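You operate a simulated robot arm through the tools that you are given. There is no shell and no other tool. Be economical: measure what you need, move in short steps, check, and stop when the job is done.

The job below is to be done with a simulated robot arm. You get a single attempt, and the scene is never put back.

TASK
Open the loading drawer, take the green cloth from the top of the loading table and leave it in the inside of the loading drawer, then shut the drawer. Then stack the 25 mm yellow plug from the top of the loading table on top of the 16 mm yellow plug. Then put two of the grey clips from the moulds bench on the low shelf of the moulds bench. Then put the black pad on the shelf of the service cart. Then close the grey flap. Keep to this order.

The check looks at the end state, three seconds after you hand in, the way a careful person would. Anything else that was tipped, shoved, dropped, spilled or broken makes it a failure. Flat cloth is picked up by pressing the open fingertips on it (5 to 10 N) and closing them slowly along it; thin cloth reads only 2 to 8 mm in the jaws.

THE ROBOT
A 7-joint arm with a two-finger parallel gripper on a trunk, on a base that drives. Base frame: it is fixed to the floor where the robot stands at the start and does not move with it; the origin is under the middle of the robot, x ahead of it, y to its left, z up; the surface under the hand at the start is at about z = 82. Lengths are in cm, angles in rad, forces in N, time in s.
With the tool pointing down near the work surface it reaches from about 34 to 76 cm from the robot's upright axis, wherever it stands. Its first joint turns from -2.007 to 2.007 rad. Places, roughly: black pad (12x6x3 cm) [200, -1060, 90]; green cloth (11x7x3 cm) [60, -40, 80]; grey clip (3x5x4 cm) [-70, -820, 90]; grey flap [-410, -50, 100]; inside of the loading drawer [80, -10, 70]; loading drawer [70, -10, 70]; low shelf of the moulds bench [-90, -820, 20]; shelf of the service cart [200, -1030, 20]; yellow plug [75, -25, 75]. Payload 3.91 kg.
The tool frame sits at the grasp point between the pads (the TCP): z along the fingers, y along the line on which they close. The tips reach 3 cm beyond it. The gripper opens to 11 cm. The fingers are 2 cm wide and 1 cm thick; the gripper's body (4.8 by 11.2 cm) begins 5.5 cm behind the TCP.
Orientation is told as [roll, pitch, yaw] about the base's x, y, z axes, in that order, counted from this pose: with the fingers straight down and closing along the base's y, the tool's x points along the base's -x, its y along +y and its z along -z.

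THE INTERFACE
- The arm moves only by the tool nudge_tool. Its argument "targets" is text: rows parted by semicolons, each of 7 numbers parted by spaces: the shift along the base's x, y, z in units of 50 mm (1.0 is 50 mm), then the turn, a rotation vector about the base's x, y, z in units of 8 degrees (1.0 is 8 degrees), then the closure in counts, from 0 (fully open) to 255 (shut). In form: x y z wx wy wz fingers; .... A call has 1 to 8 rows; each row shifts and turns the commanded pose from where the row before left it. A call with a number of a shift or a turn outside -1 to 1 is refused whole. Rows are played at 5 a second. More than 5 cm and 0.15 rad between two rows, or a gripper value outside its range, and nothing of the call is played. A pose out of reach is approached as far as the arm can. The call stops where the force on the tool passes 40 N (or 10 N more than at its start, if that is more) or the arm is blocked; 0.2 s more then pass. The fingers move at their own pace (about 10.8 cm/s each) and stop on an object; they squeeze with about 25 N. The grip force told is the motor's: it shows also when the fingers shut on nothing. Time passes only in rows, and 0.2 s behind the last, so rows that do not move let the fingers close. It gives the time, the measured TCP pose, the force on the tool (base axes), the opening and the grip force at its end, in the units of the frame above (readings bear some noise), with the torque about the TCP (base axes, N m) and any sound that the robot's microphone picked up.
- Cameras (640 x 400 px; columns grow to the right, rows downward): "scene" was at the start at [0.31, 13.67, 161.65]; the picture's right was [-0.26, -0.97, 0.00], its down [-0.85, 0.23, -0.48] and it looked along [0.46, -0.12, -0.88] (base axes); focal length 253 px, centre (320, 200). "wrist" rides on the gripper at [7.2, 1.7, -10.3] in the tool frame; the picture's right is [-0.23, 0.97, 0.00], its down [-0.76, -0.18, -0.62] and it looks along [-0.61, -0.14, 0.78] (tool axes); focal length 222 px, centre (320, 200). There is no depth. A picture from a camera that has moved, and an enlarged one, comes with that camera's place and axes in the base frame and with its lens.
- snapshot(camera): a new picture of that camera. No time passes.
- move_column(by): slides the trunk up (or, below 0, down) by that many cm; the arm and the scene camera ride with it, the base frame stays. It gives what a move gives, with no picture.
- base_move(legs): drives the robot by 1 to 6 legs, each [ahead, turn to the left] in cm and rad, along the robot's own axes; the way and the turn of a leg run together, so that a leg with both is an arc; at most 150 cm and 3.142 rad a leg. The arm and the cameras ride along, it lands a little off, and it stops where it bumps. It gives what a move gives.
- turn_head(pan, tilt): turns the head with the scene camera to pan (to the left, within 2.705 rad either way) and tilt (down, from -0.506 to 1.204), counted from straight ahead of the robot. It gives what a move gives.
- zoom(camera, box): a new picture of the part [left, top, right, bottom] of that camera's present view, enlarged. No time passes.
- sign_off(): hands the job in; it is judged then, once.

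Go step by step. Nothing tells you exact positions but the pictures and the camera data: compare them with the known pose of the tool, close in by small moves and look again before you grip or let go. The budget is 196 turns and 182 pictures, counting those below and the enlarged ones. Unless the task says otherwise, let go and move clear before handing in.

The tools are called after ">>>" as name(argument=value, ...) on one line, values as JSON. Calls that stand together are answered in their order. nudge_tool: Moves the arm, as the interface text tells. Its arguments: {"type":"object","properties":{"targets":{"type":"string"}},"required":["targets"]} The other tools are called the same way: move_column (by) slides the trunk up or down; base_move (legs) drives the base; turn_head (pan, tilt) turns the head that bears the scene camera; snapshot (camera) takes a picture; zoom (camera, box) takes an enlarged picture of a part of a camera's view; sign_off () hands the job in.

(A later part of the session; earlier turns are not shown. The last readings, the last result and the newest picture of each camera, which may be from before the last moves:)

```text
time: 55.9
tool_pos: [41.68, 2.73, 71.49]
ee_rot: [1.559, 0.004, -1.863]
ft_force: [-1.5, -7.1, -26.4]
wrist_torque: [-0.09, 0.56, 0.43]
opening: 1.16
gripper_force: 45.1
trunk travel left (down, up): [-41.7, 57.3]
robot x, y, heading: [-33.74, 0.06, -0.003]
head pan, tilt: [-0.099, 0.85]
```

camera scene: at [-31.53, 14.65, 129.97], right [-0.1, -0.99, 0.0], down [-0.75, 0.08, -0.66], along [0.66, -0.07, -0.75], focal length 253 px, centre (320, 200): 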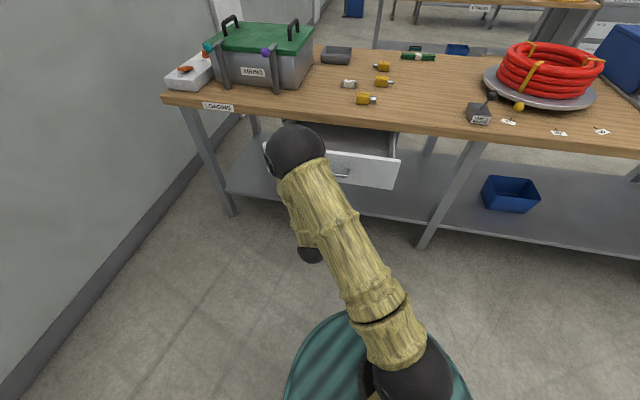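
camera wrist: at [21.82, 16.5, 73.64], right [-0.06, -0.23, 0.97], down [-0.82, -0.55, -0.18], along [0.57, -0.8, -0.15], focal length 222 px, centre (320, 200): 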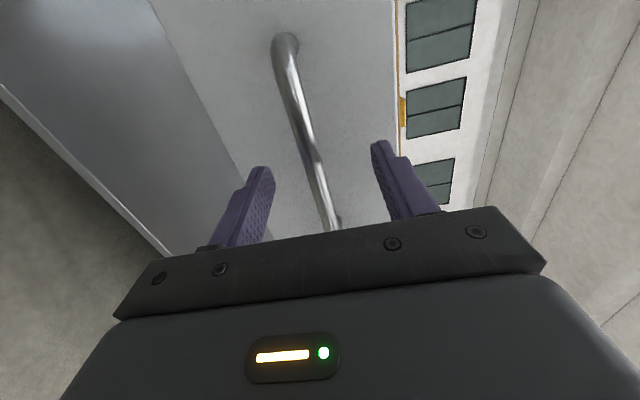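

Moving well. I'll drop 3 mm to relieve the vertical load and continue until it meets its stop.

>>> nudge_tool(targets="0.14 -0.04 -0.05 0 0 0 255;0.19 -0.057 0 0 0 0 255;0.19 -0.057 0 0 0 0 255;0.19 -0.057 0 0 0 0 255;0.19 -0.057 0 0 0 0 255;0.19 -0.057 0 0 0 0 255;0.14 -0.04 0 0 0 0 255;0.1 -0.03 0 0 0 0 255")

>>> nudge_tool(targets="0.1 -0.03 0 0 0 0 255;0.1 -0.03 0 0 0 0 255;0.1 -0.03 0 0 0 0 255;0.1 -0.03 0 0 0 0 255;0.1 -0.03 0 0 0 0 255;0.1 -0.03 0 0 0 0 255")

>>> snapshot(camera="scene")

>>> snapshot(camera="wrist")

```text
time: 57.5
tool_pos: [47.54, 0.8, 71.54]
ee_rot: [1.561, 0.006, -1.864]
ft_force: [-14.9, 0.3, 4.1]
wrist_torque: [-0.4, 0.03, 0.15]
opening: 1.14
gripper_force: 45.3
trunk travel left (down, up): [-41.7, 57.3]
robot x, y, heading: [-33.57, 0.31, -0.004]
head pan, tilt: [-0.099, 0.85]
stopped in row 8: the force on the tool passed its limit at 56 N (the readings are from after the stop); the commanded pose is now the measured one
```

```text
time: 58.3
tool_pos: [48.67, 0.77, 71.6]
ee_rot: [1.557, 0.005, -1.858]
ft_force: [-24.5, 0.8, 8.2]
wrist_torque: [-0.5, 0.07, 0.06]
opening: 1.17
gripper_force: 44.6
trunk travel left (down, up): [-41.7, 57.3]
robot x, y, heading: [-33.75, -0.05, -0.005]
head pan, tilt: [-0.099, 0.85]
stopped in row 4: the force on the tool passed its limit at 55 N (the readings are from after the stop); the commanded pose is now the measured one
```

```text
148 pictures are left
camera scene: at [-31.97, 14.66, 129.98], right [-0.1, -0.99, 0.0], down [-0.75, 0.08, -0.66], along [0.66, -0.07, -0.75], focal length 253 px, centre (320, 200)
```

scene: 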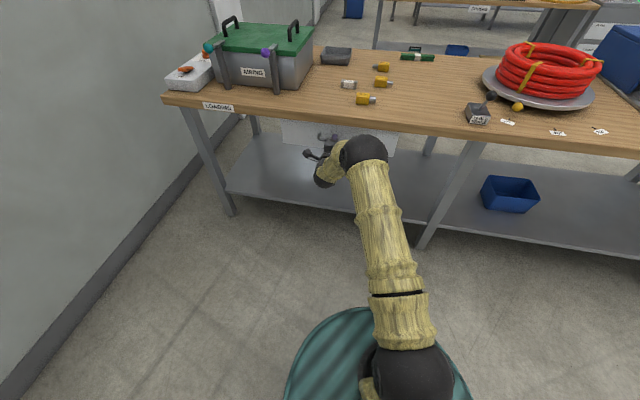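

```text
147 pictures are left
camera wrist: at [41.02, 10.63, 73.39], right [-0.06, -0.23, 0.97], down [-0.82, -0.55, -0.17], along [0.58, -0.8, -0.15], focal length 222 px, centre (320, 200)
```

wrist: 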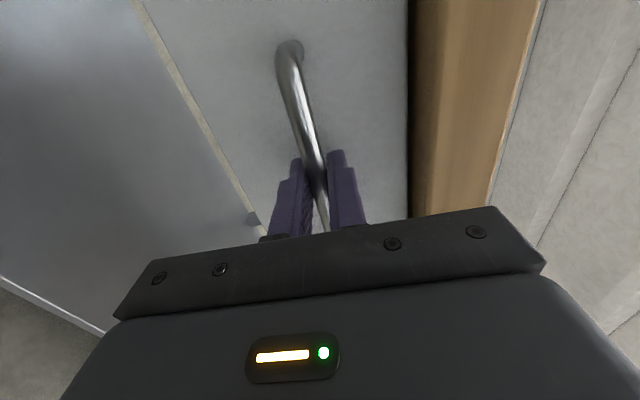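

It looks shut. One more gentle push to make sure, then release.

>>> nudge_tool(targets="0.05 -0.015 0 0 0 0 255;0.06 -0.018 0 0 0 0 255;0.06 -0.018 0 0 0 0 255;0.06 -0.018 0 0 0 0 255;0.06 -0.018 0 0 0 0 255;0.06 -0.018 0 0 0 0 255;0.06 -0.018 0 0 0 0 255")

>>> nudge_tool(targets="0 0 0 0 0 0 150;0 0 0 0 0 0 100;0 0 0 0 0 0 100;0 0 0 0 0 0 100")

>>> base_move(legs=[[-12, 0]])

>>> snapshot(camera="wrist")

>>> zoom(camera="scene", box=[220, 40, 500, 215])

```text
time: 58.7
tool_pos: [48.72, 0.72, 71.37]
ee_rot: [1.559, 0.005, -1.86]
ft_force: [-26.1, 1.1, 10.4]
wrist_torque: [-0.45, 0.1, -0.02]
opening: 1.16
gripper_force: 45.5
trunk travel left (down, up): [-41.7, 57.3]
robot x, y, heading: [-33.38, 0.01, -0.009]
head pan, tilt: [-0.099, 0.85]
stopped in row 1: the force on the tool passed its limit at 43 N (the readings are from after the stop); the commanded pose is now the measured one
```

```text
time: 59.7
tool_pos: [49.09, 0.71, 71.21]
ee_rot: [1.554, 0.007, -1.858]
ft_force: [1.0, -0.6, -0.4]
wrist_torque: [0.02, 0.01, -0.03]
opening: 6.68
gripper_force: 0.1
trunk travel left (down, up): [-41.7, 57.3]
robot x, y, heading: [-33.5, 0.33, -0.006]
head pan, tilt: [-0.099, 0.85]
```

```text
time: 61.1
tool_pos: [36.79, 0.66, 71.18]
ee_rot: [1.554, 0.006, -1.864]
ft_force: [-0.4, -0.1, 0.6]
wrist_torque: [0.0, 0.01, 0.02]
opening: 6.7
gripper_force: 0.1
trunk travel left (down, up): [-41.7, 57.3]
robot x, y, heading: [-45.42, -0.02, -0.008]
head pan, tilt: [-0.099, 0.85]
```

```text
146 pictures are left
camera wrist: at [29.22, 10.49, 73.08], right [-0.05, -0.23, 0.97], down [-0.82, -0.55, -0.17], along [0.57, -0.8, -0.16], focal length 222 px, centre (320, 200)
```

wrist: 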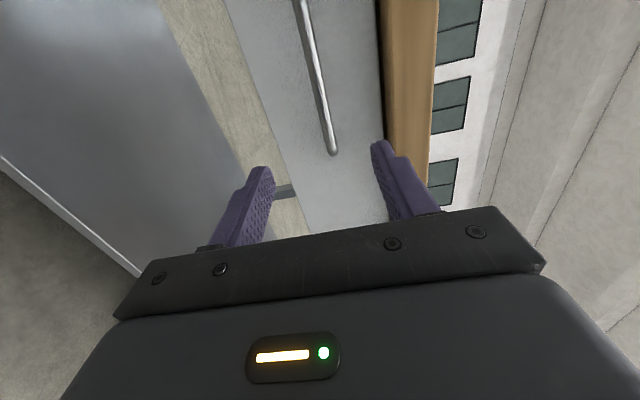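

```text
2.29 times, centred on (360, 128) of scene
camera zoom: at [-43.71, 14.7, 129.96], right [-0.11, -0.99, 0.0], down [-0.75, 0.08, -0.66], along [0.66, -0.07, -0.75], focal length 578 px, centre (229, 366)
```

zoom: 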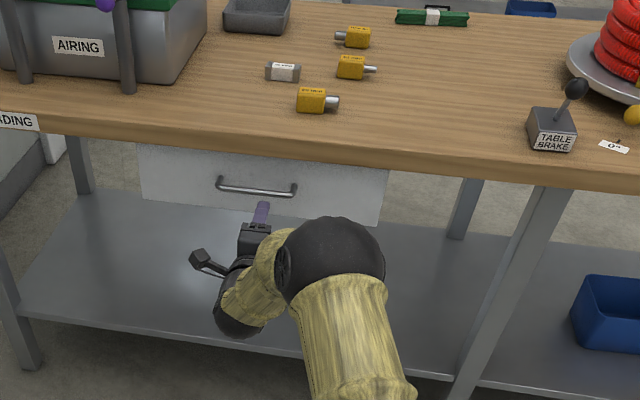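

The drawer is shut. Now to the plugs: there's a third yellow one behind, so I'll read labels, raise the trunk and turn the hand down again.

>>> move_column(by=38)

>>> zoom(camera="scene", box=[330, 90, 430, 155])

>>> snapshot(camera="scene")

```text
time: 64.7
tool_pos: [36.9, 0.58, 109.3]
ee_rot: [1.552, 0.004, -1.862]
ft_force: [-0.1, -0.6, 0.2]
wrist_torque: [0.0, 0.01, 0.04]
opening: 6.68
gripper_force: 0.1
trunk travel left (down, up): [-79.7, 19.3]
robot x, y, heading: [-45.74, 0.13, -0.005]
head pan, tilt: [-0.099, 0.85]
```

```text
6.15 times, centred on (380, 122) of scene
camera zoom: at [-43.7, 14.7, 167.96], right [-0.11, -0.99, 0.0], down [-0.75, 0.08, -0.66], along [0.66, -0.07, -0.75], focal length 1555 px, centre (-49, 677)
```

zoom: 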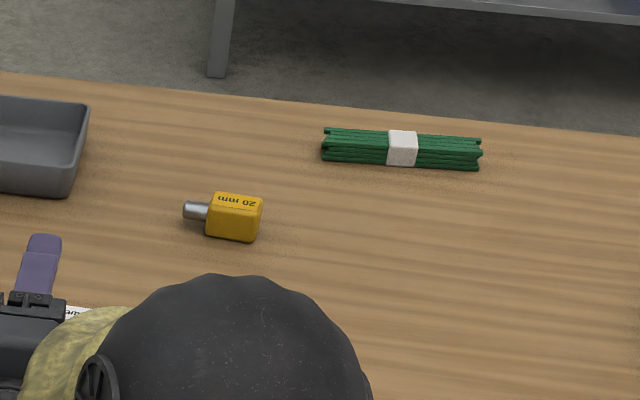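

```text
143 pictures are left
camera scene: at [-43.7, 14.7, 167.96], right [-0.11, -0.99, 0.0], down [-0.75, 0.08, -0.66], along [0.66, -0.07, -0.75], focal length 253 px, centre (320, 200)
```

scene: 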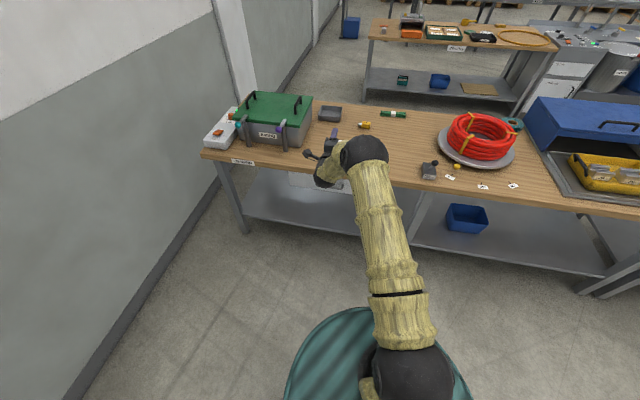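

The third is a 20 mm plug, so the pair is 25 mm (about (58,-11)) and 16 mm (about (71,-21)). I'll turn the hand down (jaws closing across the plugs) and drive forward.

>>> nudge_tool(targets="-0.4 0 0 0.286 0.958 0 60;-0.4 0 0 0.286 0.958 0 60;-0.4 0 0 0.286 0.958 0 60;-0.4 0 0 0.286 0.958 0 60;-0.4 0 0 0.286 0.958 0 60;-0.4 0 0 0.286 0.958 0 60;-0.4 0 0 0.286 0.958 0 60;-0.4 0 0 0.286 0.958 0 60")

>>> nudge_tool(targets="-0.4 -0.4 0 0.286 0.958 0 60;-0.4 -0.4 0 0.286 0.958 0 60;-0.4 -0.4 0 0.286 0.958 0 60;-0.4 -0.4 0 0.03 0.1 0 60")

>>> base_move(legs=[[48, 0]])

>>> snapshot(camera="wrist")

```text
time: 66.5
tool_pos: [21.03, 0.57, 109.13]
ee_rot: [0.436, 0.004, -1.863]
ft_force: [0.0, 0.2, 0.3]
wrist_torque: [0.02, -0.01, 0.0]
opening: 8.45
gripper_force: 0.1
trunk travel left (down, up): [-79.7, 19.3]
robot x, y, heading: [-45.43, -0.04, -0.005]
head pan, tilt: [-0.099, 0.85]
```

```text
time: 67.5
tool_pos: [13.08, -7.48, 109.15]
ee_rot: [0.002, 0.002, -1.867]
ft_force: [-0.5, -0.5, 0.1]
wrist_torque: [-0.04, -0.01, 0.0]
opening: 8.43
gripper_force: 0.1
trunk travel left (down, up): [-79.7, 19.3]
robot x, y, heading: [-45.36, 0.14, -0.004]
head pan, tilt: [-0.099, 0.85]
```

```text
time: 70.8
tool_pos: [60.8, -8.46, 109.18]
ee_rot: [0.005, 0.001, -1.875]
ft_force: [0.1, -1.1, -0.4]
wrist_torque: [0.03, 0.06, -0.02]
opening: 8.41
gripper_force: 0.0
trunk travel left (down, up): [-79.7, 19.3]
robot x, y, heading: [2.01, -0.14, -0.013]
head pan, tilt: [-0.099, 0.85]
```

```text
142 pictures are left
camera wrist: at [64.68, -2.03, 119.51], right [0.86, -0.51, 0.0], down [-0.4, -0.67, 0.62], along [-0.31, -0.54, -0.78], focal length 222 px, centre (320, 200)
```

wrist: 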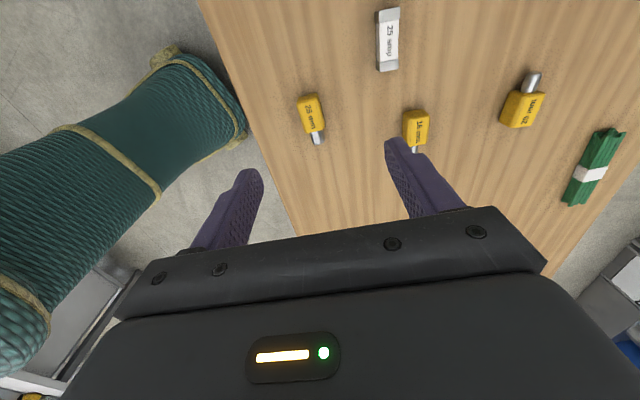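

Both plugs confirmed: 25 mm at (58.2, -10.6), 16 mm at (71.6, -21.2). I'll move above the 25 mm one and descend partway.

>>> nudge_tool(targets="-0.52 -0.42 -0.5 0 0 0 60;0 0 -1 0 0 0 60;0 0 -1 0 0 0 60;0 0 -0.7 0 0 0 60")

>>> snapshot(camera="wrist")

```text
time: 71.8
tool_pos: [58.41, -10.82, 93.0]
ee_rot: [0.004, 0.0, -1.874]
ft_force: [0.8, -0.1, -0.6]
wrist_torque: [-0.02, 0.01, -0.02]
opening: 8.44
gripper_force: 0.0
trunk travel left (down, up): [-79.7, 19.3]
robot x, y, heading: [2.27, -0.69, -0.013]
head pan, tilt: [-0.099, 0.85]
```

```text
141 pictures are left
camera wrist: at [62.24, -4.38, 103.35], right [0.86, -0.51, 0.0], down [-0.4, -0.67, 0.62], along [-0.31, -0.54, -0.78], focal length 222 px, centre (320, 200)
```

wrist: 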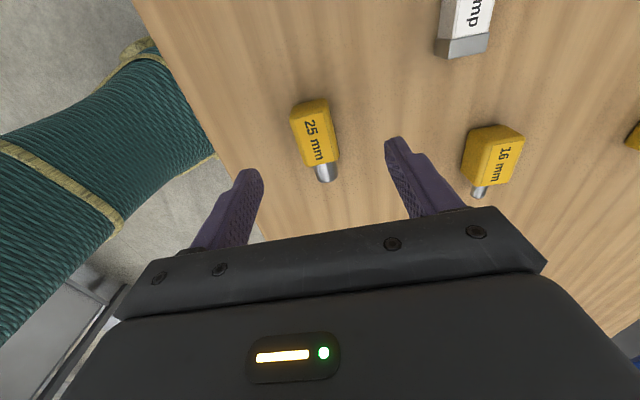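

Aligned. Descending the rest and closing on the 25 mm plug's body.

>>> nudge_tool(targets="-0.04 0.02 -0.5 0 0 0 60;0 0 -0.6 0 0 0 60;0 0 -0.35 0 0 0 60;0 0 0 0 0 0 130;0 0 0 0 0 0 170;0 0 0 0 0 0 210;0 0 0 0 0 0 255")

>>> snapshot(camera="wrist")

```text
time: 73.4
tool_pos: [57.92, -10.74, 86.0]
ee_rot: [0.006, -0.001, -1.874]
ft_force: [0.2, 0.9, -0.3]
wrist_torque: [0.02, 0.0, 0.01]
opening: 3.35
gripper_force: 24.9
trunk travel left (down, up): [-79.7, 19.3]
robot x, y, heading: [1.98, -0.2, -0.015]
head pan, tilt: [-0.099, 0.85]
```

```text
140 pictures are left
camera wrist: at [61.8, -4.26, 96.41], right [0.86, -0.51, 0.0], down [-0.4, -0.67, 0.62], along [-0.31, -0.54, -0.78], focal length 222 px, centre (320, 200)
```

wrist: 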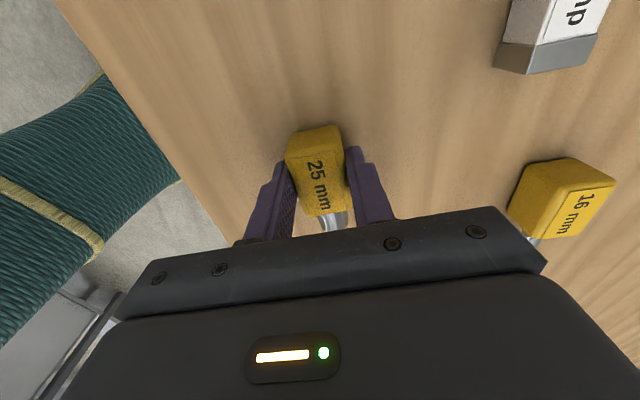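

The 25 mm plug is gripped, centred under the hand. I'll lift it and carry it above the 16 mm plug at about (71.8, -22).

>>> nudge_tool(targets="0 0 0.5 0 0 0 255;0 0 1 0 0 0 255;0 0 1 0 0 0 255;0.9 -0.7 0 0 0 0 255;0.9 -0.75 0 0 0 0 255;0.7 -0.55 0 0 0 0 255;0.29 -0.2 0 0 0 0 255")

>>> snapshot(camera="wrist")

>>> snapshot(camera="scene")

```text
refused: row 4 steps farther than a row can; nothing moved
```

```text
139 pictures are left
camera wrist: at [61.8, -4.26, 96.41], right [0.86, -0.51, 0.0], down [-0.4, -0.67, 0.62], along [-0.31, -0.54, -0.78], focal length 222 px, centre (320, 200)
```

wrist: 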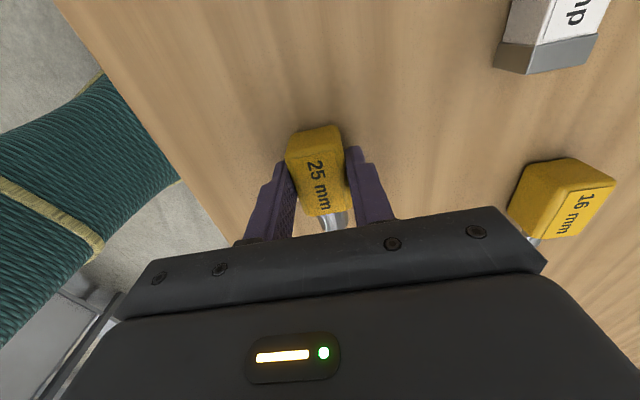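

```text
138 pictures are left
camera scene: at [4.17, 14.18, 167.96], right [-0.11, -0.99, 0.0], down [-0.75, 0.09, -0.66], along [0.66, -0.07, -0.75], focal length 253 px, centre (320, 200)
```

scene: 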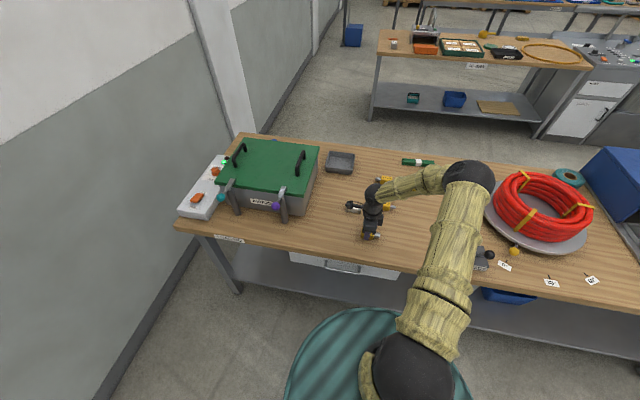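

The diagonal steps were too long and nothing moved; I'll repeat with shorter ones.

>>> nudge_tool(targets="0 0 0.5 0 0 0 255;0 0 0.9 0 0 0 255;0 0 0.9 0 0 0 255;0.7 -0.55 0.1 0 0 0 255;0.7 -0.55 0 0 0 0 255;0.7 -0.55 0 0 0 0 255;0.5 -0.4 0 0 0 0 255;0.2 -0.15 0 0 0 0 255")

>>> snapshot(camera="wrist")

>>> zoom(camera="scene", box=[330, 150, 430, 220])

```text
time: 75.2
tool_pos: [71.83, -21.52, 98.01]
ee_rot: [0.003, -0.001, -1.872]
ft_force: [-0.1, -0.3, -1.5]
wrist_torque: [0.0, -0.02, 0.03]
opening: 3.36
gripper_force: 25.3
trunk travel left (down, up): [-79.7, 19.3]
robot x, y, heading: [2.28, -0.64, -0.015]
head pan, tilt: [-0.099, 0.85]
```

```text
137 pictures are left
camera wrist: at [75.75, -15.09, 108.4], right [0.86, -0.51, 0.0], down [-0.4, -0.67, 0.62], along [-0.31, -0.54, -0.78], focal length 222 px, centre (320, 200)
```

wrist: 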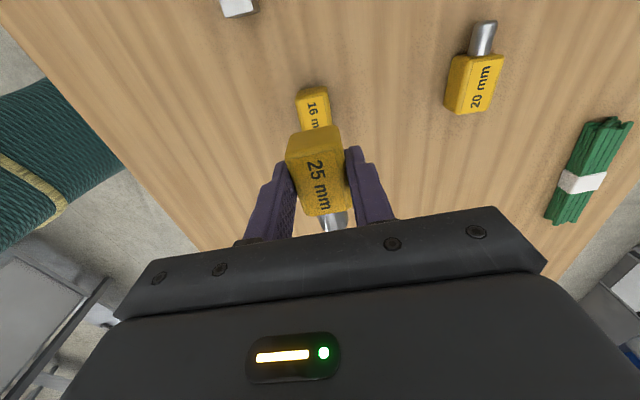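

```text
5.71 times, centred on (380, 185) of scene
camera zoom: at [4.21, 14.17, 167.96], right [-0.11, -0.99, 0.0], down [-0.75, 0.09, -0.66], along [0.66, -0.07, -0.75], focal length 1444 px, centre (-23, 286)
```

zoom: 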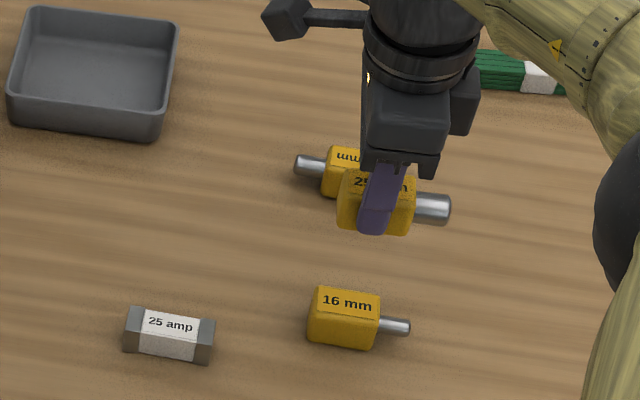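

The held plug is directly above the 16 mm one, with matching yaw. Lowering to just above contact.

>>> nudge_tool(targets="-0.03 -0.03 -0.5 0 0 0 255;0 0 -0.5 0 0 0 255;0 0 -0.3 0 0 0 255")

>>> snapshot(camera="wrist")

>>> zoom(camera="scene", box=[330, 150, 430, 220])

```text
time: 76.0
tool_pos: [71.79, -21.83, 91.4]
ee_rot: [0.003, 0.0, -1.876]
ft_force: [0.6, -0.5, -2.0]
wrist_torque: [0.04, 0.0, 0.03]
opening: 3.35
gripper_force: 24.6
trunk travel left (down, up): [-79.7, 19.3]
robot x, y, heading: [2.0, -0.69, -0.01]
head pan, tilt: [-0.099, 0.85]
```

```text
135 pictures are left
camera wrist: at [75.73, -15.37, 101.81], right [0.86, -0.51, 0.0], down [-0.4, -0.67, 0.62], along [-0.31, -0.54, -0.78], focal length 222 px, centre (320, 200)
```

wrist: 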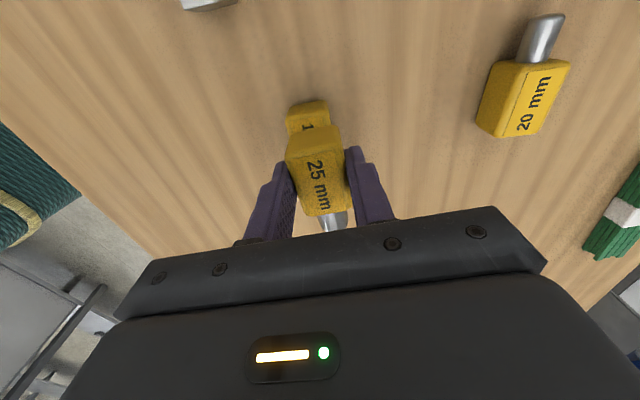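

```text
5.71 times, centred on (380, 185) of scene
camera zoom: at [4.2, 14.16, 167.97], right [-0.11, -0.99, 0.0], down [-0.75, 0.09, -0.66], along [0.66, -0.07, -0.75], focal length 1444 px, centre (-23, 286)
```

zoom: 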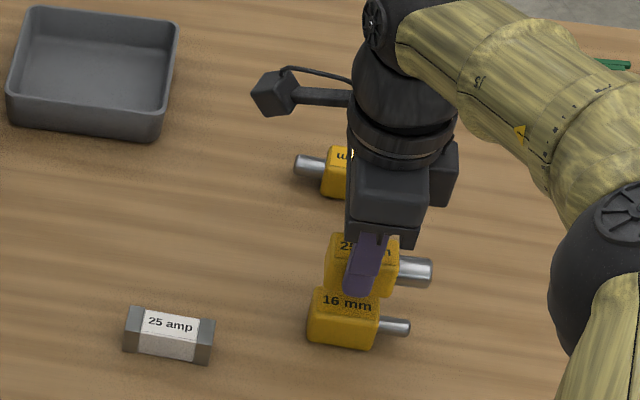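

The 16 mm plug appears about 0.7 cm to the robot side/left of the held one. I'll correct by (-0.6, +0.35) and look again.

>>> nudge_tool(targets="-0.12 0.07 0 0 0 0 255;0 0 -0.15 0 0 0 255")

>>> zoom(camera="wrist", box=[240, 70, 400, 230])

>>> zoom(camera="scene", box=[360, 180, 420, 220])

```text
time: 76.6
tool_pos: [71.21, -21.43, 90.6]
ee_rot: [0.004, -0.001, -1.875]
ft_force: [-0.6, 0.1, -1.4]
wrist_torque: [0.03, -0.03, 0.01]
opening: 3.35
gripper_force: 25.4
trunk travel left (down, up): [-79.7, 19.3]
robot x, y, heading: [2.27, -0.58, -0.016]
head pan, tilt: [-0.099, 0.85]
```

```text
2.50 times, centred on (320, 150) of wrist
camera zoom: at [75.12, -14.95, 100.96], right [0.86, -0.51, 0.0], down [-0.4, -0.67, 0.62], along [-0.31, -0.54, -0.78], focal length 555 px, centre (320, 325)
```

zoom: 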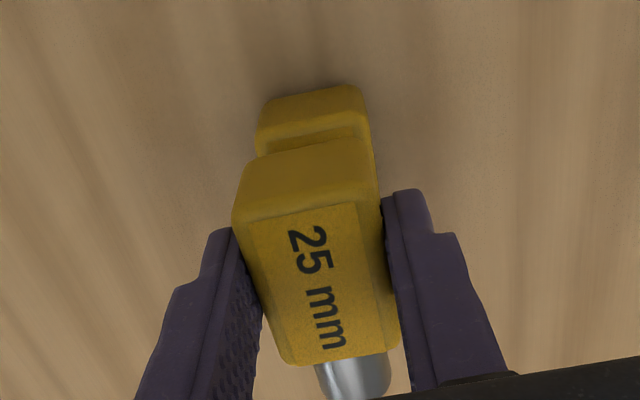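

```text
10.00 times, centred on (390, 200) of scene
camera zoom: at [4.22, 14.18, 167.96], right [-0.11, -0.99, 0.0], down [-0.75, 0.09, -0.66], along [0.66, -0.07, -0.75], focal length 2527 px, centre (-380, 200)
```

zoom: 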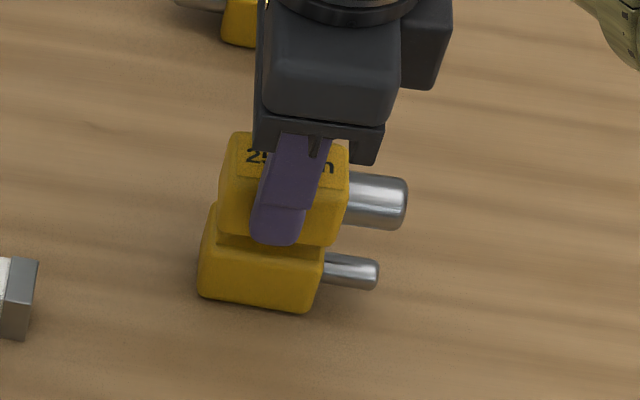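

Laterally aligned now; shift about 3 mm along the plug axis and lower gently until contact.

>>> nudge_tool(targets="0.02 0.06 0 0 0 0 255;0 0 -0.1 0 0 0 255;0 0 -0.05 0 0 0 255;0 0 -0.04 0 0 0 255")

>>> zoom(camera="scene", box=[360, 180, 420, 220])

```text
time: 77.6
tool_pos: [71.31, -21.03, 89.77]
ee_rot: [0.005, -0.002, -1.874]
ft_force: [-0.2, 0.8, -1.1]
wrist_torque: [0.04, -0.01, 0.03]
opening: 3.35
gripper_force: 24.6
trunk travel left (down, up): [-79.7, 19.3]
robot x, y, heading: [2.06, -0.71, -0.014]
head pan, tilt: [-0.099, 0.85]
```

```text
10.00 times, centred on (390, 200) of scene
camera zoom: at [4.18, 14.17, 167.96], right [-0.11, -0.99, 0.0], down [-0.75, 0.09, -0.66], along [0.66, -0.07, -0.75], focal length 2527 px, centre (-380, 200)
```

zoom: 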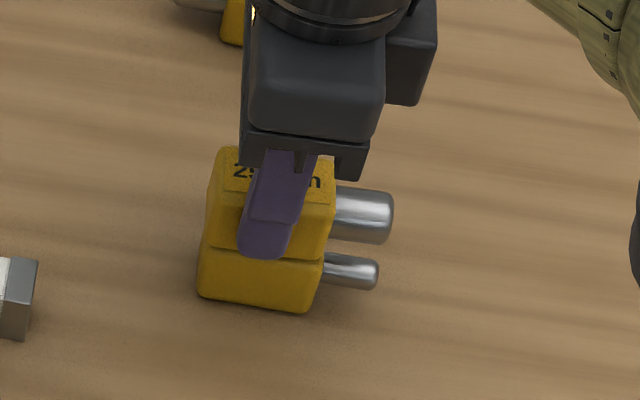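

Nearly in contact. Lowering in 1.5 mm steps until force shows.

>>> nudge_tool(targets="0 0.02 -0.03 0 0 0 255;0 0 -0.03 0 0 0 255;0 0 -0.03 0 0 0 255")

>>> zoom(camera="scene", box=[360, 180, 420, 220])

```text
time: 78.4
tool_pos: [71.3, -20.81, 89.4]
ee_rot: [0.006, -0.001, -1.874]
ft_force: [0.6, -0.7, 7.9]
wrist_torque: [0.01, 0.1, 0.01]
opening: 3.35
gripper_force: 25.2
trunk travel left (down, up): [-79.7, 19.3]
robot x, y, heading: [2.06, 0.08, -0.016]
head pan, tilt: [-0.099, 0.85]
```

```text
10.00 times, centred on (390, 200) of scene
camera zoom: at [4.07, 14.2, 167.98], right [-0.11, -0.99, 0.0], down [-0.75, 0.09, -0.66], along [0.66, -0.08, -0.75], focal length 2527 px, centre (-380, 200)
```

zoom: 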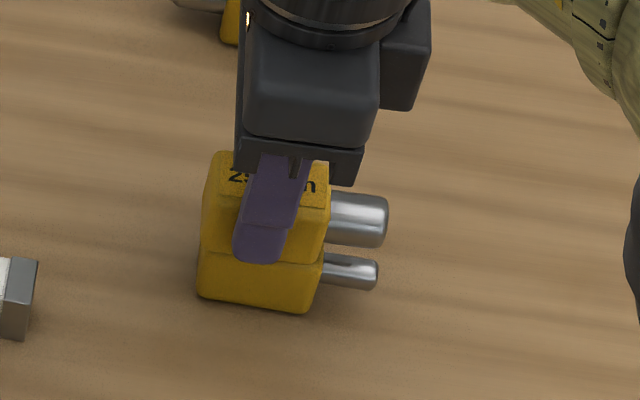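

Contact at 8 N and the bodies line up. Releasing slowly and rising straight up.

>>> nudge_tool(targets="0 0 0 0 0 0 170;0 0 0 0 0 0 150;0 0 0 0 0 0 120;0 0 0 0 0 0 80;0 0 0.3 0 0 0 80;0 0 0.7 0 0 0 80;0 0 1 0 0 0 80;0 0 1 0 0 0 80")

>>> zoom(camera="scene", box=[330, 150, 430, 220])

>>> snapshot(camera="wrist")

```text
time: 80.2
tool_pos: [71.03, -21.05, 104.65]
ee_rot: [0.003, -0.001, -1.874]
ft_force: [1.2, 0.1, -0.3]
wrist_torque: [-0.01, 0.0, -0.01]
opening: 7.56
gripper_force: 0.0
trunk travel left (down, up): [-79.7, 19.3]
robot x, y, heading: [2.01, -0.19, -0.014]
head pan, tilt: [-0.099, 0.85]
```

```text
5.71 times, centred on (380, 185) of scene
camera zoom: at [4.09, 14.22, 167.95], right [-0.11, -0.99, 0.0], down [-0.75, 0.09, -0.66], along [0.66, -0.08, -0.75], focal length 1444 px, centre (-23, 286)
```

zoom: 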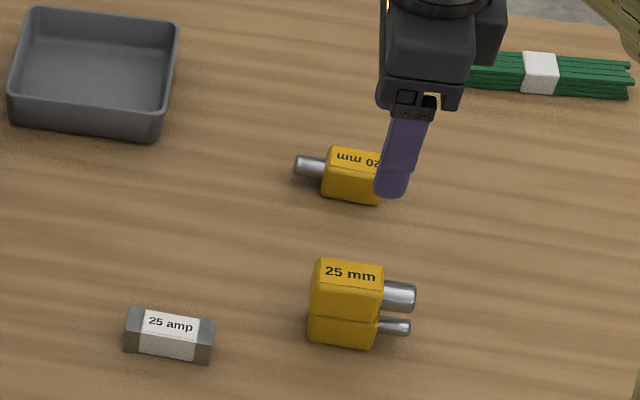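

```text
128 pictures are left
camera wrist: at [74.9, -14.67, 114.97], right [0.86, -0.51, 0.0], down [-0.4, -0.67, 0.62], along [-0.31, -0.54, -0.78], focal length 222 px, centre (320, 200)
```

wrist: 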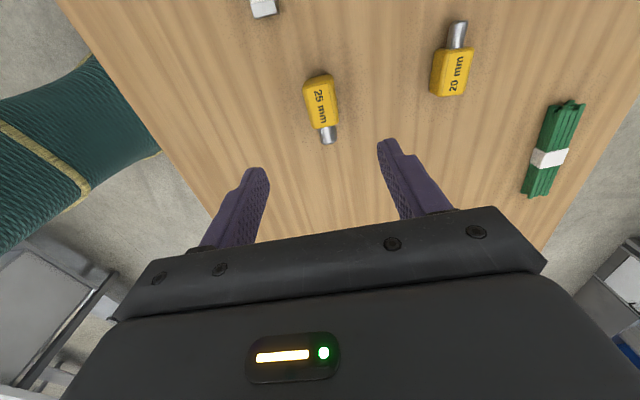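

The plugs are stacked well. Next I'll back away from the table, retract the arm and look toward the moulds bench (far to the right).

>>> base_move(legs=[[-50, 0]])

>>> nudge_tool(targets="-0.7 0.5 0.2 0 0 0.5 80;-0.7 0.5 0.2 0 0 0.5 80;-0.7 0.5 0.2 0 0 0.5 80;-0.7 0.5 0.2 0 0 0.5 80;-0.7 0.5 0.2 0 0 0.5 80;-0.7 0.5 0.2 0 0 0.5 80;-0.7 0.5 0 0 0 0.5 80")

>>> turn_head(pan=-1.57, tilt=0.4)

>>> snapshot(camera="scene")

```text
time: 83.6
tool_pos: [19.69, -21.13, 104.56]
ee_rot: [0.006, -0.001, -1.889]
ft_force: [0.2, 0.7, 0.4]
wrist_torque: [-0.01, -0.03, 0.0]
opening: 7.56
gripper_force: 0.0
trunk travel left (down, up): [-79.7, 19.3]
robot x, y, heading: [-48.58, 0.51, -0.031]
head pan, tilt: [-0.099, 0.85]
```

```text
time: 85.2
tool_pos: [-4.92, -3.6, 110.55]
ee_rot: [0.006, 0.0, -1.401]
ft_force: [0.0, 0.5, -0.1]
wrist_torque: [0.02, 0.0, -0.01]
opening: 7.54
gripper_force: 0.0
trunk travel left (down, up): [-79.7, 19.3]
robot x, y, heading: [-49.03, 0.6, -0.033]
head pan, tilt: [-0.099, 0.85]
```

```text
time: 86.8
tool_pos: [-4.74, -3.68, 110.53]
ee_rot: [0.004, 0.0, -1.402]
ft_force: [0.0, -0.5, -0.7]
wrist_torque: [0.01, 0.0, 0.06]
opening: 7.53
gripper_force: 0.0
trunk travel left (down, up): [-79.7, 19.3]
robot x, y, heading: [-48.43, 1.0, -0.025]
head pan, tilt: [-1.571, 0.4]
```

```text
127 pictures are left
camera scene: at [-54.6, 7.05, 171.87], right [-1.0, 0.03, 0.0], down [0.01, 0.39, -0.92], along [-0.03, -0.92, -0.39], focal length 253 px, centre (320, 200)
```

scene: 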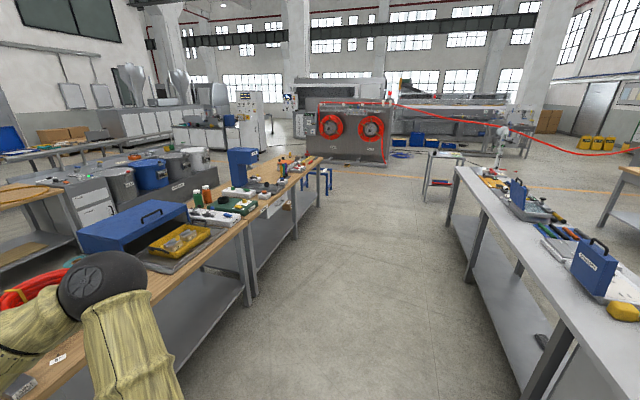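

A corridor runs toward -y between benches. I'll zoom in on the far end to identify the moulds bench.

>>> zoom(camera="scene", box=[270, 80, 470, 205])

>>> zoom(camera="scene", box=[440, 100, 640, 225])

>>> zoom(camera="scene", box=[160, 100, 340, 220])

```text
3.20 times, centred on (370, 142) of scene
camera zoom: at [-54.6, 7.05, 171.87], right [-1.0, 0.03, 0.0], down [0.01, 0.39, -0.92], along [-0.03, -0.92, -0.39], focal length 809 px, centre (160, 384)
```

zoom: 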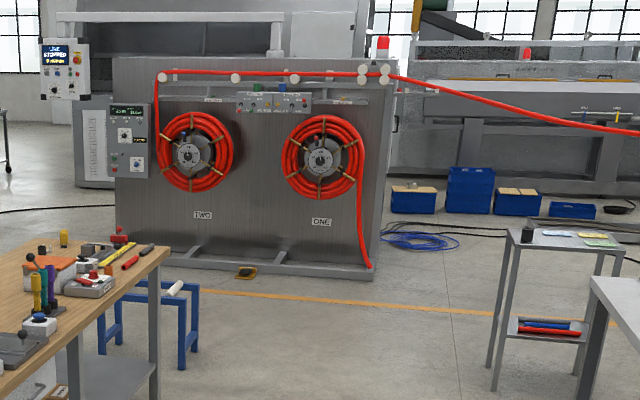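

```text
3.20 times, centred on (540, 162) of scene
camera zoom: at [-54.6, 7.05, 171.87], right [-1.0, 0.03, 0.0], down [0.01, 0.39, -0.92], along [-0.03, -0.92, -0.39], focal length 809 px, centre (-384, 320)
```

zoom: 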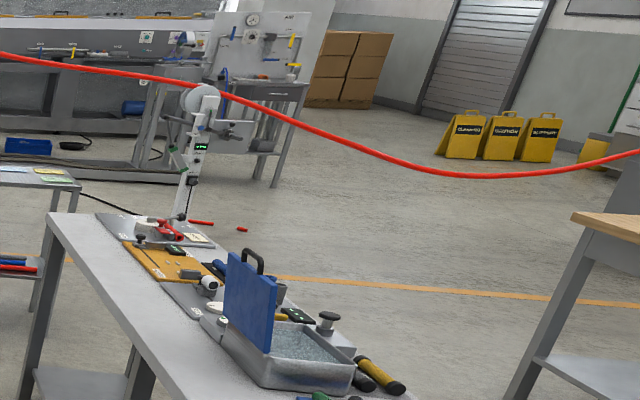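

```text
3.33 times, centred on (250, 160) of scene
camera zoom: at [-54.6, 7.05, 171.87], right [-1.0, 0.03, 0.0], down [0.01, 0.39, -0.92], along [-0.03, -0.92, -0.39], focal length 842 px, centre (553, 333)
```

zoom: 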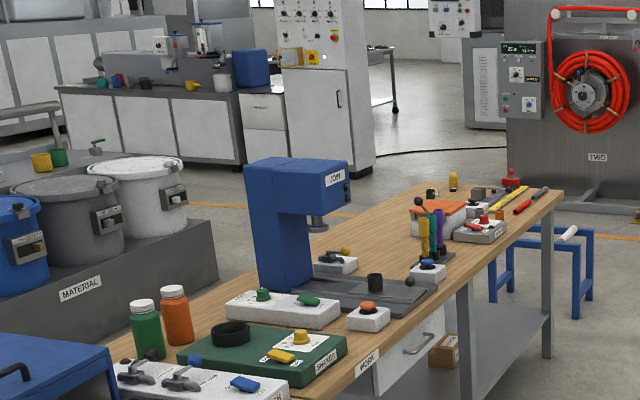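

The bench area is rotated by about 0.29 rad; the corridor runs along heading ≈ -1.86, and the reel machine blocks its end at ~640 cm, with the moulds bench behind to the left. I'll turn and drive up the corridor's middle partway.

>>> base_move(legs=[[0, -1.837], [150, 0]])

>>> turn_head(pan=0.3, tilt=0.35)

>>> snapshot(camera="scene")

```text
time: 101.9
tool_pos: [-103.45, -185.22, 110.47]
ee_rot: [0.005, 0.0, 3.081]
ft_force: [0.9, 0.0, 0.1]
wrist_torque: [-0.01, 0.0, -0.02]
opening: 7.55
gripper_force: 0.1
trunk travel left (down, up): [-79.7, 19.3]
robot x, y, heading: [-89.14, -143.05, -1.83]
head pan, tilt: [-1.571, 0.4]
```

```text
time: 103.7
tool_pos: [-103.4, -185.17, 110.53]
ee_rot: [0.006, 0.0, 3.08]
ft_force: [1.0, -0.2, 0.5]
wrist_torque: [-0.01, -0.04, 0.02]
opening: 7.57
gripper_force: 0.0
trunk travel left (down, up): [-79.7, 19.3]
robot x, y, heading: [-88.86, -143.3, -1.834]
head pan, tilt: [0.3, 0.351]
```

```text
123 pictures are left
camera scene: at [-72.43, -150.72, 172.33], right [-1.0, -0.04, 0.0], down [-0.01, 0.34, -0.94], along [0.04, -0.94, -0.34], focal length 253 px, centre (320, 200)
```

scene: 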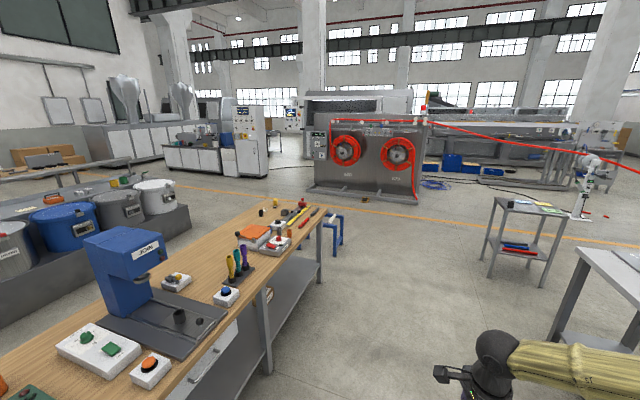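

The course is clear. There's an aisle between the reel machine's left end and the tall white cabinet; I'll continue up the corridor and then turn left toward it.

>>> base_move(legs=[[0, -0.03], [150, 0], [150, 0], [45, 0], [0, 1.1]])

>>> snapshot(camera="scene")

```text
time: 128.0
tool_pos: [-148.89, -511.2, 110.42]
ee_rot: [0.005, 0.002, -2.079]
ft_force: [-0.1, -0.3, -0.5]
wrist_torque: [0.02, -0.02, 0.01]
opening: 7.55
gripper_force: 0.1
trunk travel left (down, up): [-79.7, 19.3]
robot x, y, heading: [-180.38, -480.13, -0.705]
head pan, tilt: [0.3, 0.351]
```

```text
122 pictures are left
camera scene: at [-166.32, -468.19, 172.33], right [-0.4, -0.92, 0.0], down [-0.32, 0.14, -0.94], along [0.86, -0.37, -0.34], focal length 253 px, centre (320, 200)
```

scene: 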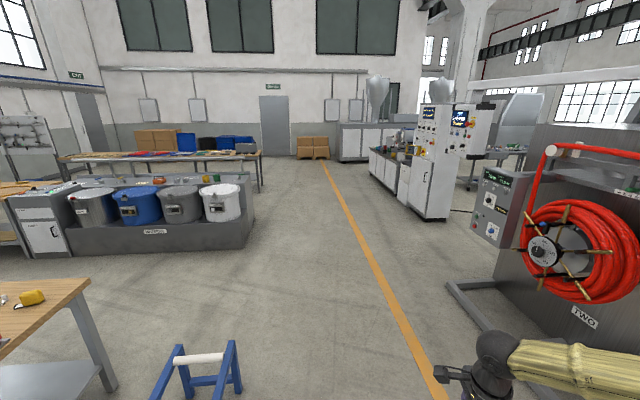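

I'm at the corridor's end. I'll drive left between the stool and the machine, then turn toward the aisle behind the machine.

>>> base_move(legs=[[0, 0.3], [150, 0], [125, 0], [0, -1.2]])

>>> turn_head(pan=0.0, tilt=0.4)

>>> snapshot(camera="scene")

```text
time: 149.4
tool_pos: [69.87, -638.04, 110.33]
ee_rot: [0.006, 0.0, -2.97]
ft_force: [-1.0, 0.5, 0.5]
wrist_torque: [0.0, 0.04, -0.02]
opening: 7.58
gripper_force: 0.1
trunk travel left (down, up): [-79.7, 19.3]
robot x, y, heading: [74.67, -594.15, -1.604]
head pan, tilt: [0.3, 0.351]
```

```text
time: 150.2
tool_pos: [69.88, -638.15, 110.42]
ee_rot: [0.008, -0.001, -2.972]
ft_force: [0.9, -0.5, -0.1]
wrist_torque: [-0.02, -0.01, 0.02]
opening: 7.54
gripper_force: 0.1
trunk travel left (down, up): [-79.7, 19.3]
robot x, y, heading: [74.46, -594.13, -1.605]
head pan, tilt: [0.0, 0.4]
```

```text
121 pictures are left
camera scene: at [89.48, -597.75, 171.88], right [-1.0, 0.03, 0.0], down [0.01, 0.39, -0.92], along [-0.03, -0.92, -0.39], focal length 253 px, centre (320, 200)
```

scene: 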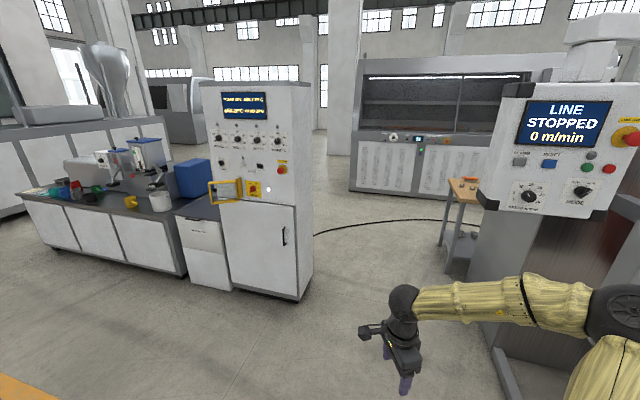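

The moulds bench is visible behind the line-control panel, which overhangs the aisle (corner about (18,-693), z≥128). I'll lower the trunk, keep left of it, and advance.

>>> move_column(by=-15)

>>> base_move(legs=[[0, -0.09], [130, 0]])

>>> turn_head(pan=-0.6, tilt=0.5)

>>> snapshot(camera="scene")

```text
time: 152.0
tool_pos: [69.94, -638.18, 95.59]
ee_rot: [0.005, 0.0, -2.97]
ft_force: [0.2, -0.2, -0.4]
wrist_torque: [-0.01, 0.02, -0.01]
opening: 7.55
gripper_force: 0.0
trunk travel left (down, up): [-64.7, 34.3]
robot x, y, heading: [74.16, -594.15, -1.602]
head pan, tilt: [0.0, 0.4]
```

```text
time: 160.3
tool_pos: [51.48, -768.28, 95.57]
ee_rot: [0.004, 0.001, -3.051]
ft_force: [0.9, -0.5, -0.1]
wrist_torque: [0.01, -0.03, -0.01]
opening: 7.56
gripper_force: 0.0
trunk travel left (down, up): [-64.7, 34.3]
robot x, y, heading: [59.28, -724.77, -1.678]
head pan, tilt: [0.0, 0.4]
```

```text
time: 161.3
tool_pos: [51.47, -768.36, 95.61]
ee_rot: [0.005, 0.0, -3.051]
ft_force: [-0.1, 0.3, -0.3]
wrist_torque: [0.02, 0.03, 0.02]
opening: 7.59
gripper_force: 0.0
trunk travel left (down, up): [-64.7, 34.3]
robot x, y, heading: [59.52, -725.12, -1.68]
head pan, tilt: [-0.6, 0.499]
```

```text
120 pictures are left
camera scene: at [69.28, -727.34, 155.96], right [-0.76, 0.65, 0.0], down [0.31, 0.36, -0.88], along [-0.57, -0.67, -0.48], focal length 253 px, centre (320, 200)
```

scene: 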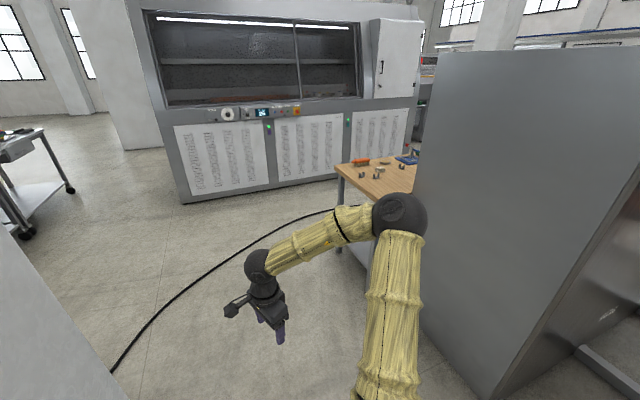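

The moulds bench's left end is at about (-54..-42, -853..-810), with clips near its end. I'll drive to about (1, -846), raise the trunk and turn to face the bench's end, keeping clear of the floor cable.

>>> base_move(legs=[[0, -0.34], [130, 0]])

>>> move_column(by=20)

>>> base_move(legs=[[0, -1.41]])

>>> turn_head(pan=0, tilt=0.9)

>>> snapshot(camera="scene")

>>> snapshot(camera="wrist")

```text
time: 170.5
tool_pos: [-21.26, -880.0, 95.53]
ee_rot: [0.005, 0.0, 2.878]
ft_force: [0.1, -0.3, 0.0]
wrist_torque: [0.01, -0.01, 0.0]
opening: 7.56
gripper_force: 0.0
trunk travel left (down, up): [-64.7, 34.3]
robot x, y, heading: [1.1, -841.93, -2.034]
head pan, tilt: [-0.6, 0.499]
```

```text
time: 172.7
tool_pos: [-21.21, -879.97, 115.49]
ee_rot: [0.005, 0.001, 2.879]
ft_force: [0.3, -0.2, 0.3]
wrist_torque: [-0.04, -0.03, 0.04]
opening: 7.55
gripper_force: 0.1
trunk travel left (down, up): [-84.7, 14.3]
robot x, y, heading: [1.38, -841.42, -2.031]
head pan, tilt: [-0.6, 0.499]
```

```text
time: 178.1
tool_pos: [-39.82, -825.63, 115.45]
ee_rot: [0.005, 0.0, 1.465]
ft_force: [-0.5, 0.5, -1.0]
wrist_torque: [0.0, 0.02, -0.02]
opening: 7.55
gripper_force: 0.2
trunk travel left (down, up): [-84.7, 14.3]
robot x, y, heading: [1.63, -841.92, 2.835]
head pan, tilt: [-0.6, 0.499]
```

```text
time: 179.1
tool_pos: [-39.95, -825.56, 115.55]
ee_rot: [0.005, 0.0, 1.464]
ft_force: [-0.7, 0.0, -0.4]
wrist_torque: [0.0, -0.02, -0.01]
opening: 7.54
gripper_force: 0.1
trunk travel left (down, up): [-84.7, 14.3]
robot x, y, heading: [1.46, -841.64, 2.836]
head pan, tilt: [0.0, 0.901]
```

```text
119 pictures are left
camera scene: at [-4.8, -855.87, 172.58], right [0.3, 0.95, 0.0], down [0.75, -0.24, -0.62], along [-0.59, 0.19, -0.78], focal length 253 px, centre (320, 200)
```

scene: 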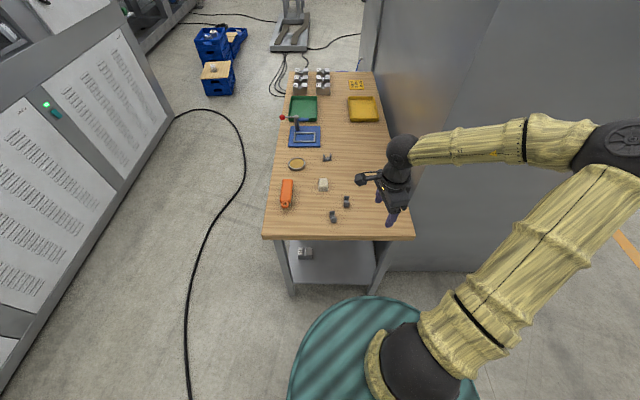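

```text
118 pictures are left
camera wrist: at [-42.15, -832.66, 125.88], right [-0.94, 0.33, 0.0], down [0.26, 0.74, 0.62], along [0.2, 0.59, -0.78], focal length 222 px, centre (320, 200)
```

wrist: 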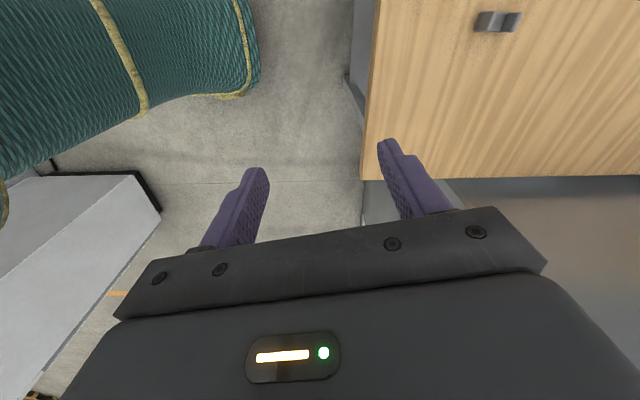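

I'm facing the bench's end with the clips in view. Zooming in to identify them and the low shelf.

>>> zoom(camera="scene", box=[260, 130, 400, 220])

>>> zoom(camera="scene", box=[260, 200, 420, 300])

```text
4.44 times, centred on (330, 175) of scene
camera zoom: at [-4.8, -855.87, 172.58], right [0.3, 0.95, 0.0], down [0.75, -0.24, -0.62], along [-0.59, 0.19, -0.78], focal length 1123 px, centre (276, 311)
```

zoom: 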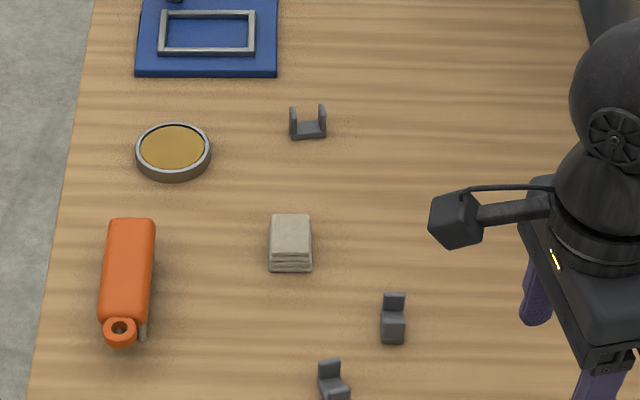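

```text
4.00 times, centred on (340, 250) of scene
camera zoom: at [-4.8, -855.87, 172.58], right [0.3, 0.95, 0.0], down [0.75, -0.24, -0.62], along [-0.59, 0.19, -0.78], focal length 1011 px, centre (240, 0)
```

zoom: 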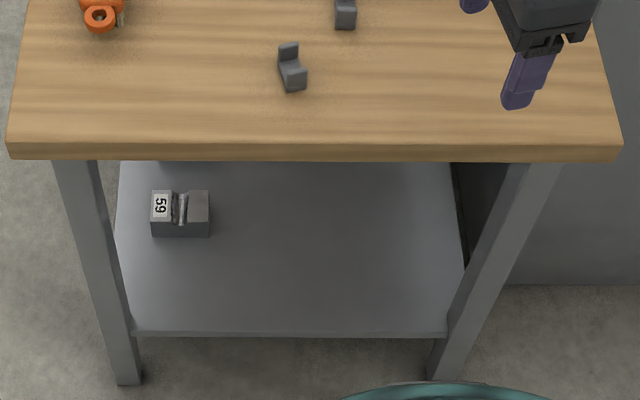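

Three clips: about (-58,-833), (-63.5,-825) and (-91,-824.5). To place them on the low shelf upright I want the hand pointing inward with the camera above; I'll test turning the wrist further.

>>> nudge_tool(targets="0.1 0 0 0 0 -1 80;0.1 0 0 0 0 -1 80;0 0 0 0 0 -1 80;0 0 0 0 0 -1 80;0 0 0 0 0 -1 80;0 0 0 0 0 -1 80;0 0 0 0 0 -1 80;0 0 0 0 0 -1 80")

>>> nudge_tool(targets="0 0 0 0 0 -1 80;0 0 0 0 0 -1 80;0 0 0 0 0 -1 80;0 0 0 0 0 -1 80;0 0 0 0 0 -0.6 80")

```text
time: 180.9
tool_pos: [-38.63, -825.78, 115.53]
ee_rot: [0.005, 0.0, 0.344]
ft_force: [0.3, 0.5, -0.1]
wrist_torque: [0.02, -0.02, 0.01]
opening: 7.56
gripper_force: 0.0
trunk travel left (down, up): [-84.7, 14.3]
robot x, y, heading: [1.54, -841.92, 2.835]
head pan, tilt: [0.0, 0.901]
```

```text
time: 182.1
tool_pos: [-38.74, -825.69, 115.52]
ee_rot: [0.005, -0.002, -0.295]
ft_force: [-0.1, -0.1, 0.2]
wrist_torque: [-0.01, 0.01, -0.03]
opening: 7.55
gripper_force: 0.2
trunk travel left (down, up): [-84.7, 14.3]
robot x, y, heading: [1.35, -842.13, 2.837]
head pan, tilt: [0.0, 0.901]
```

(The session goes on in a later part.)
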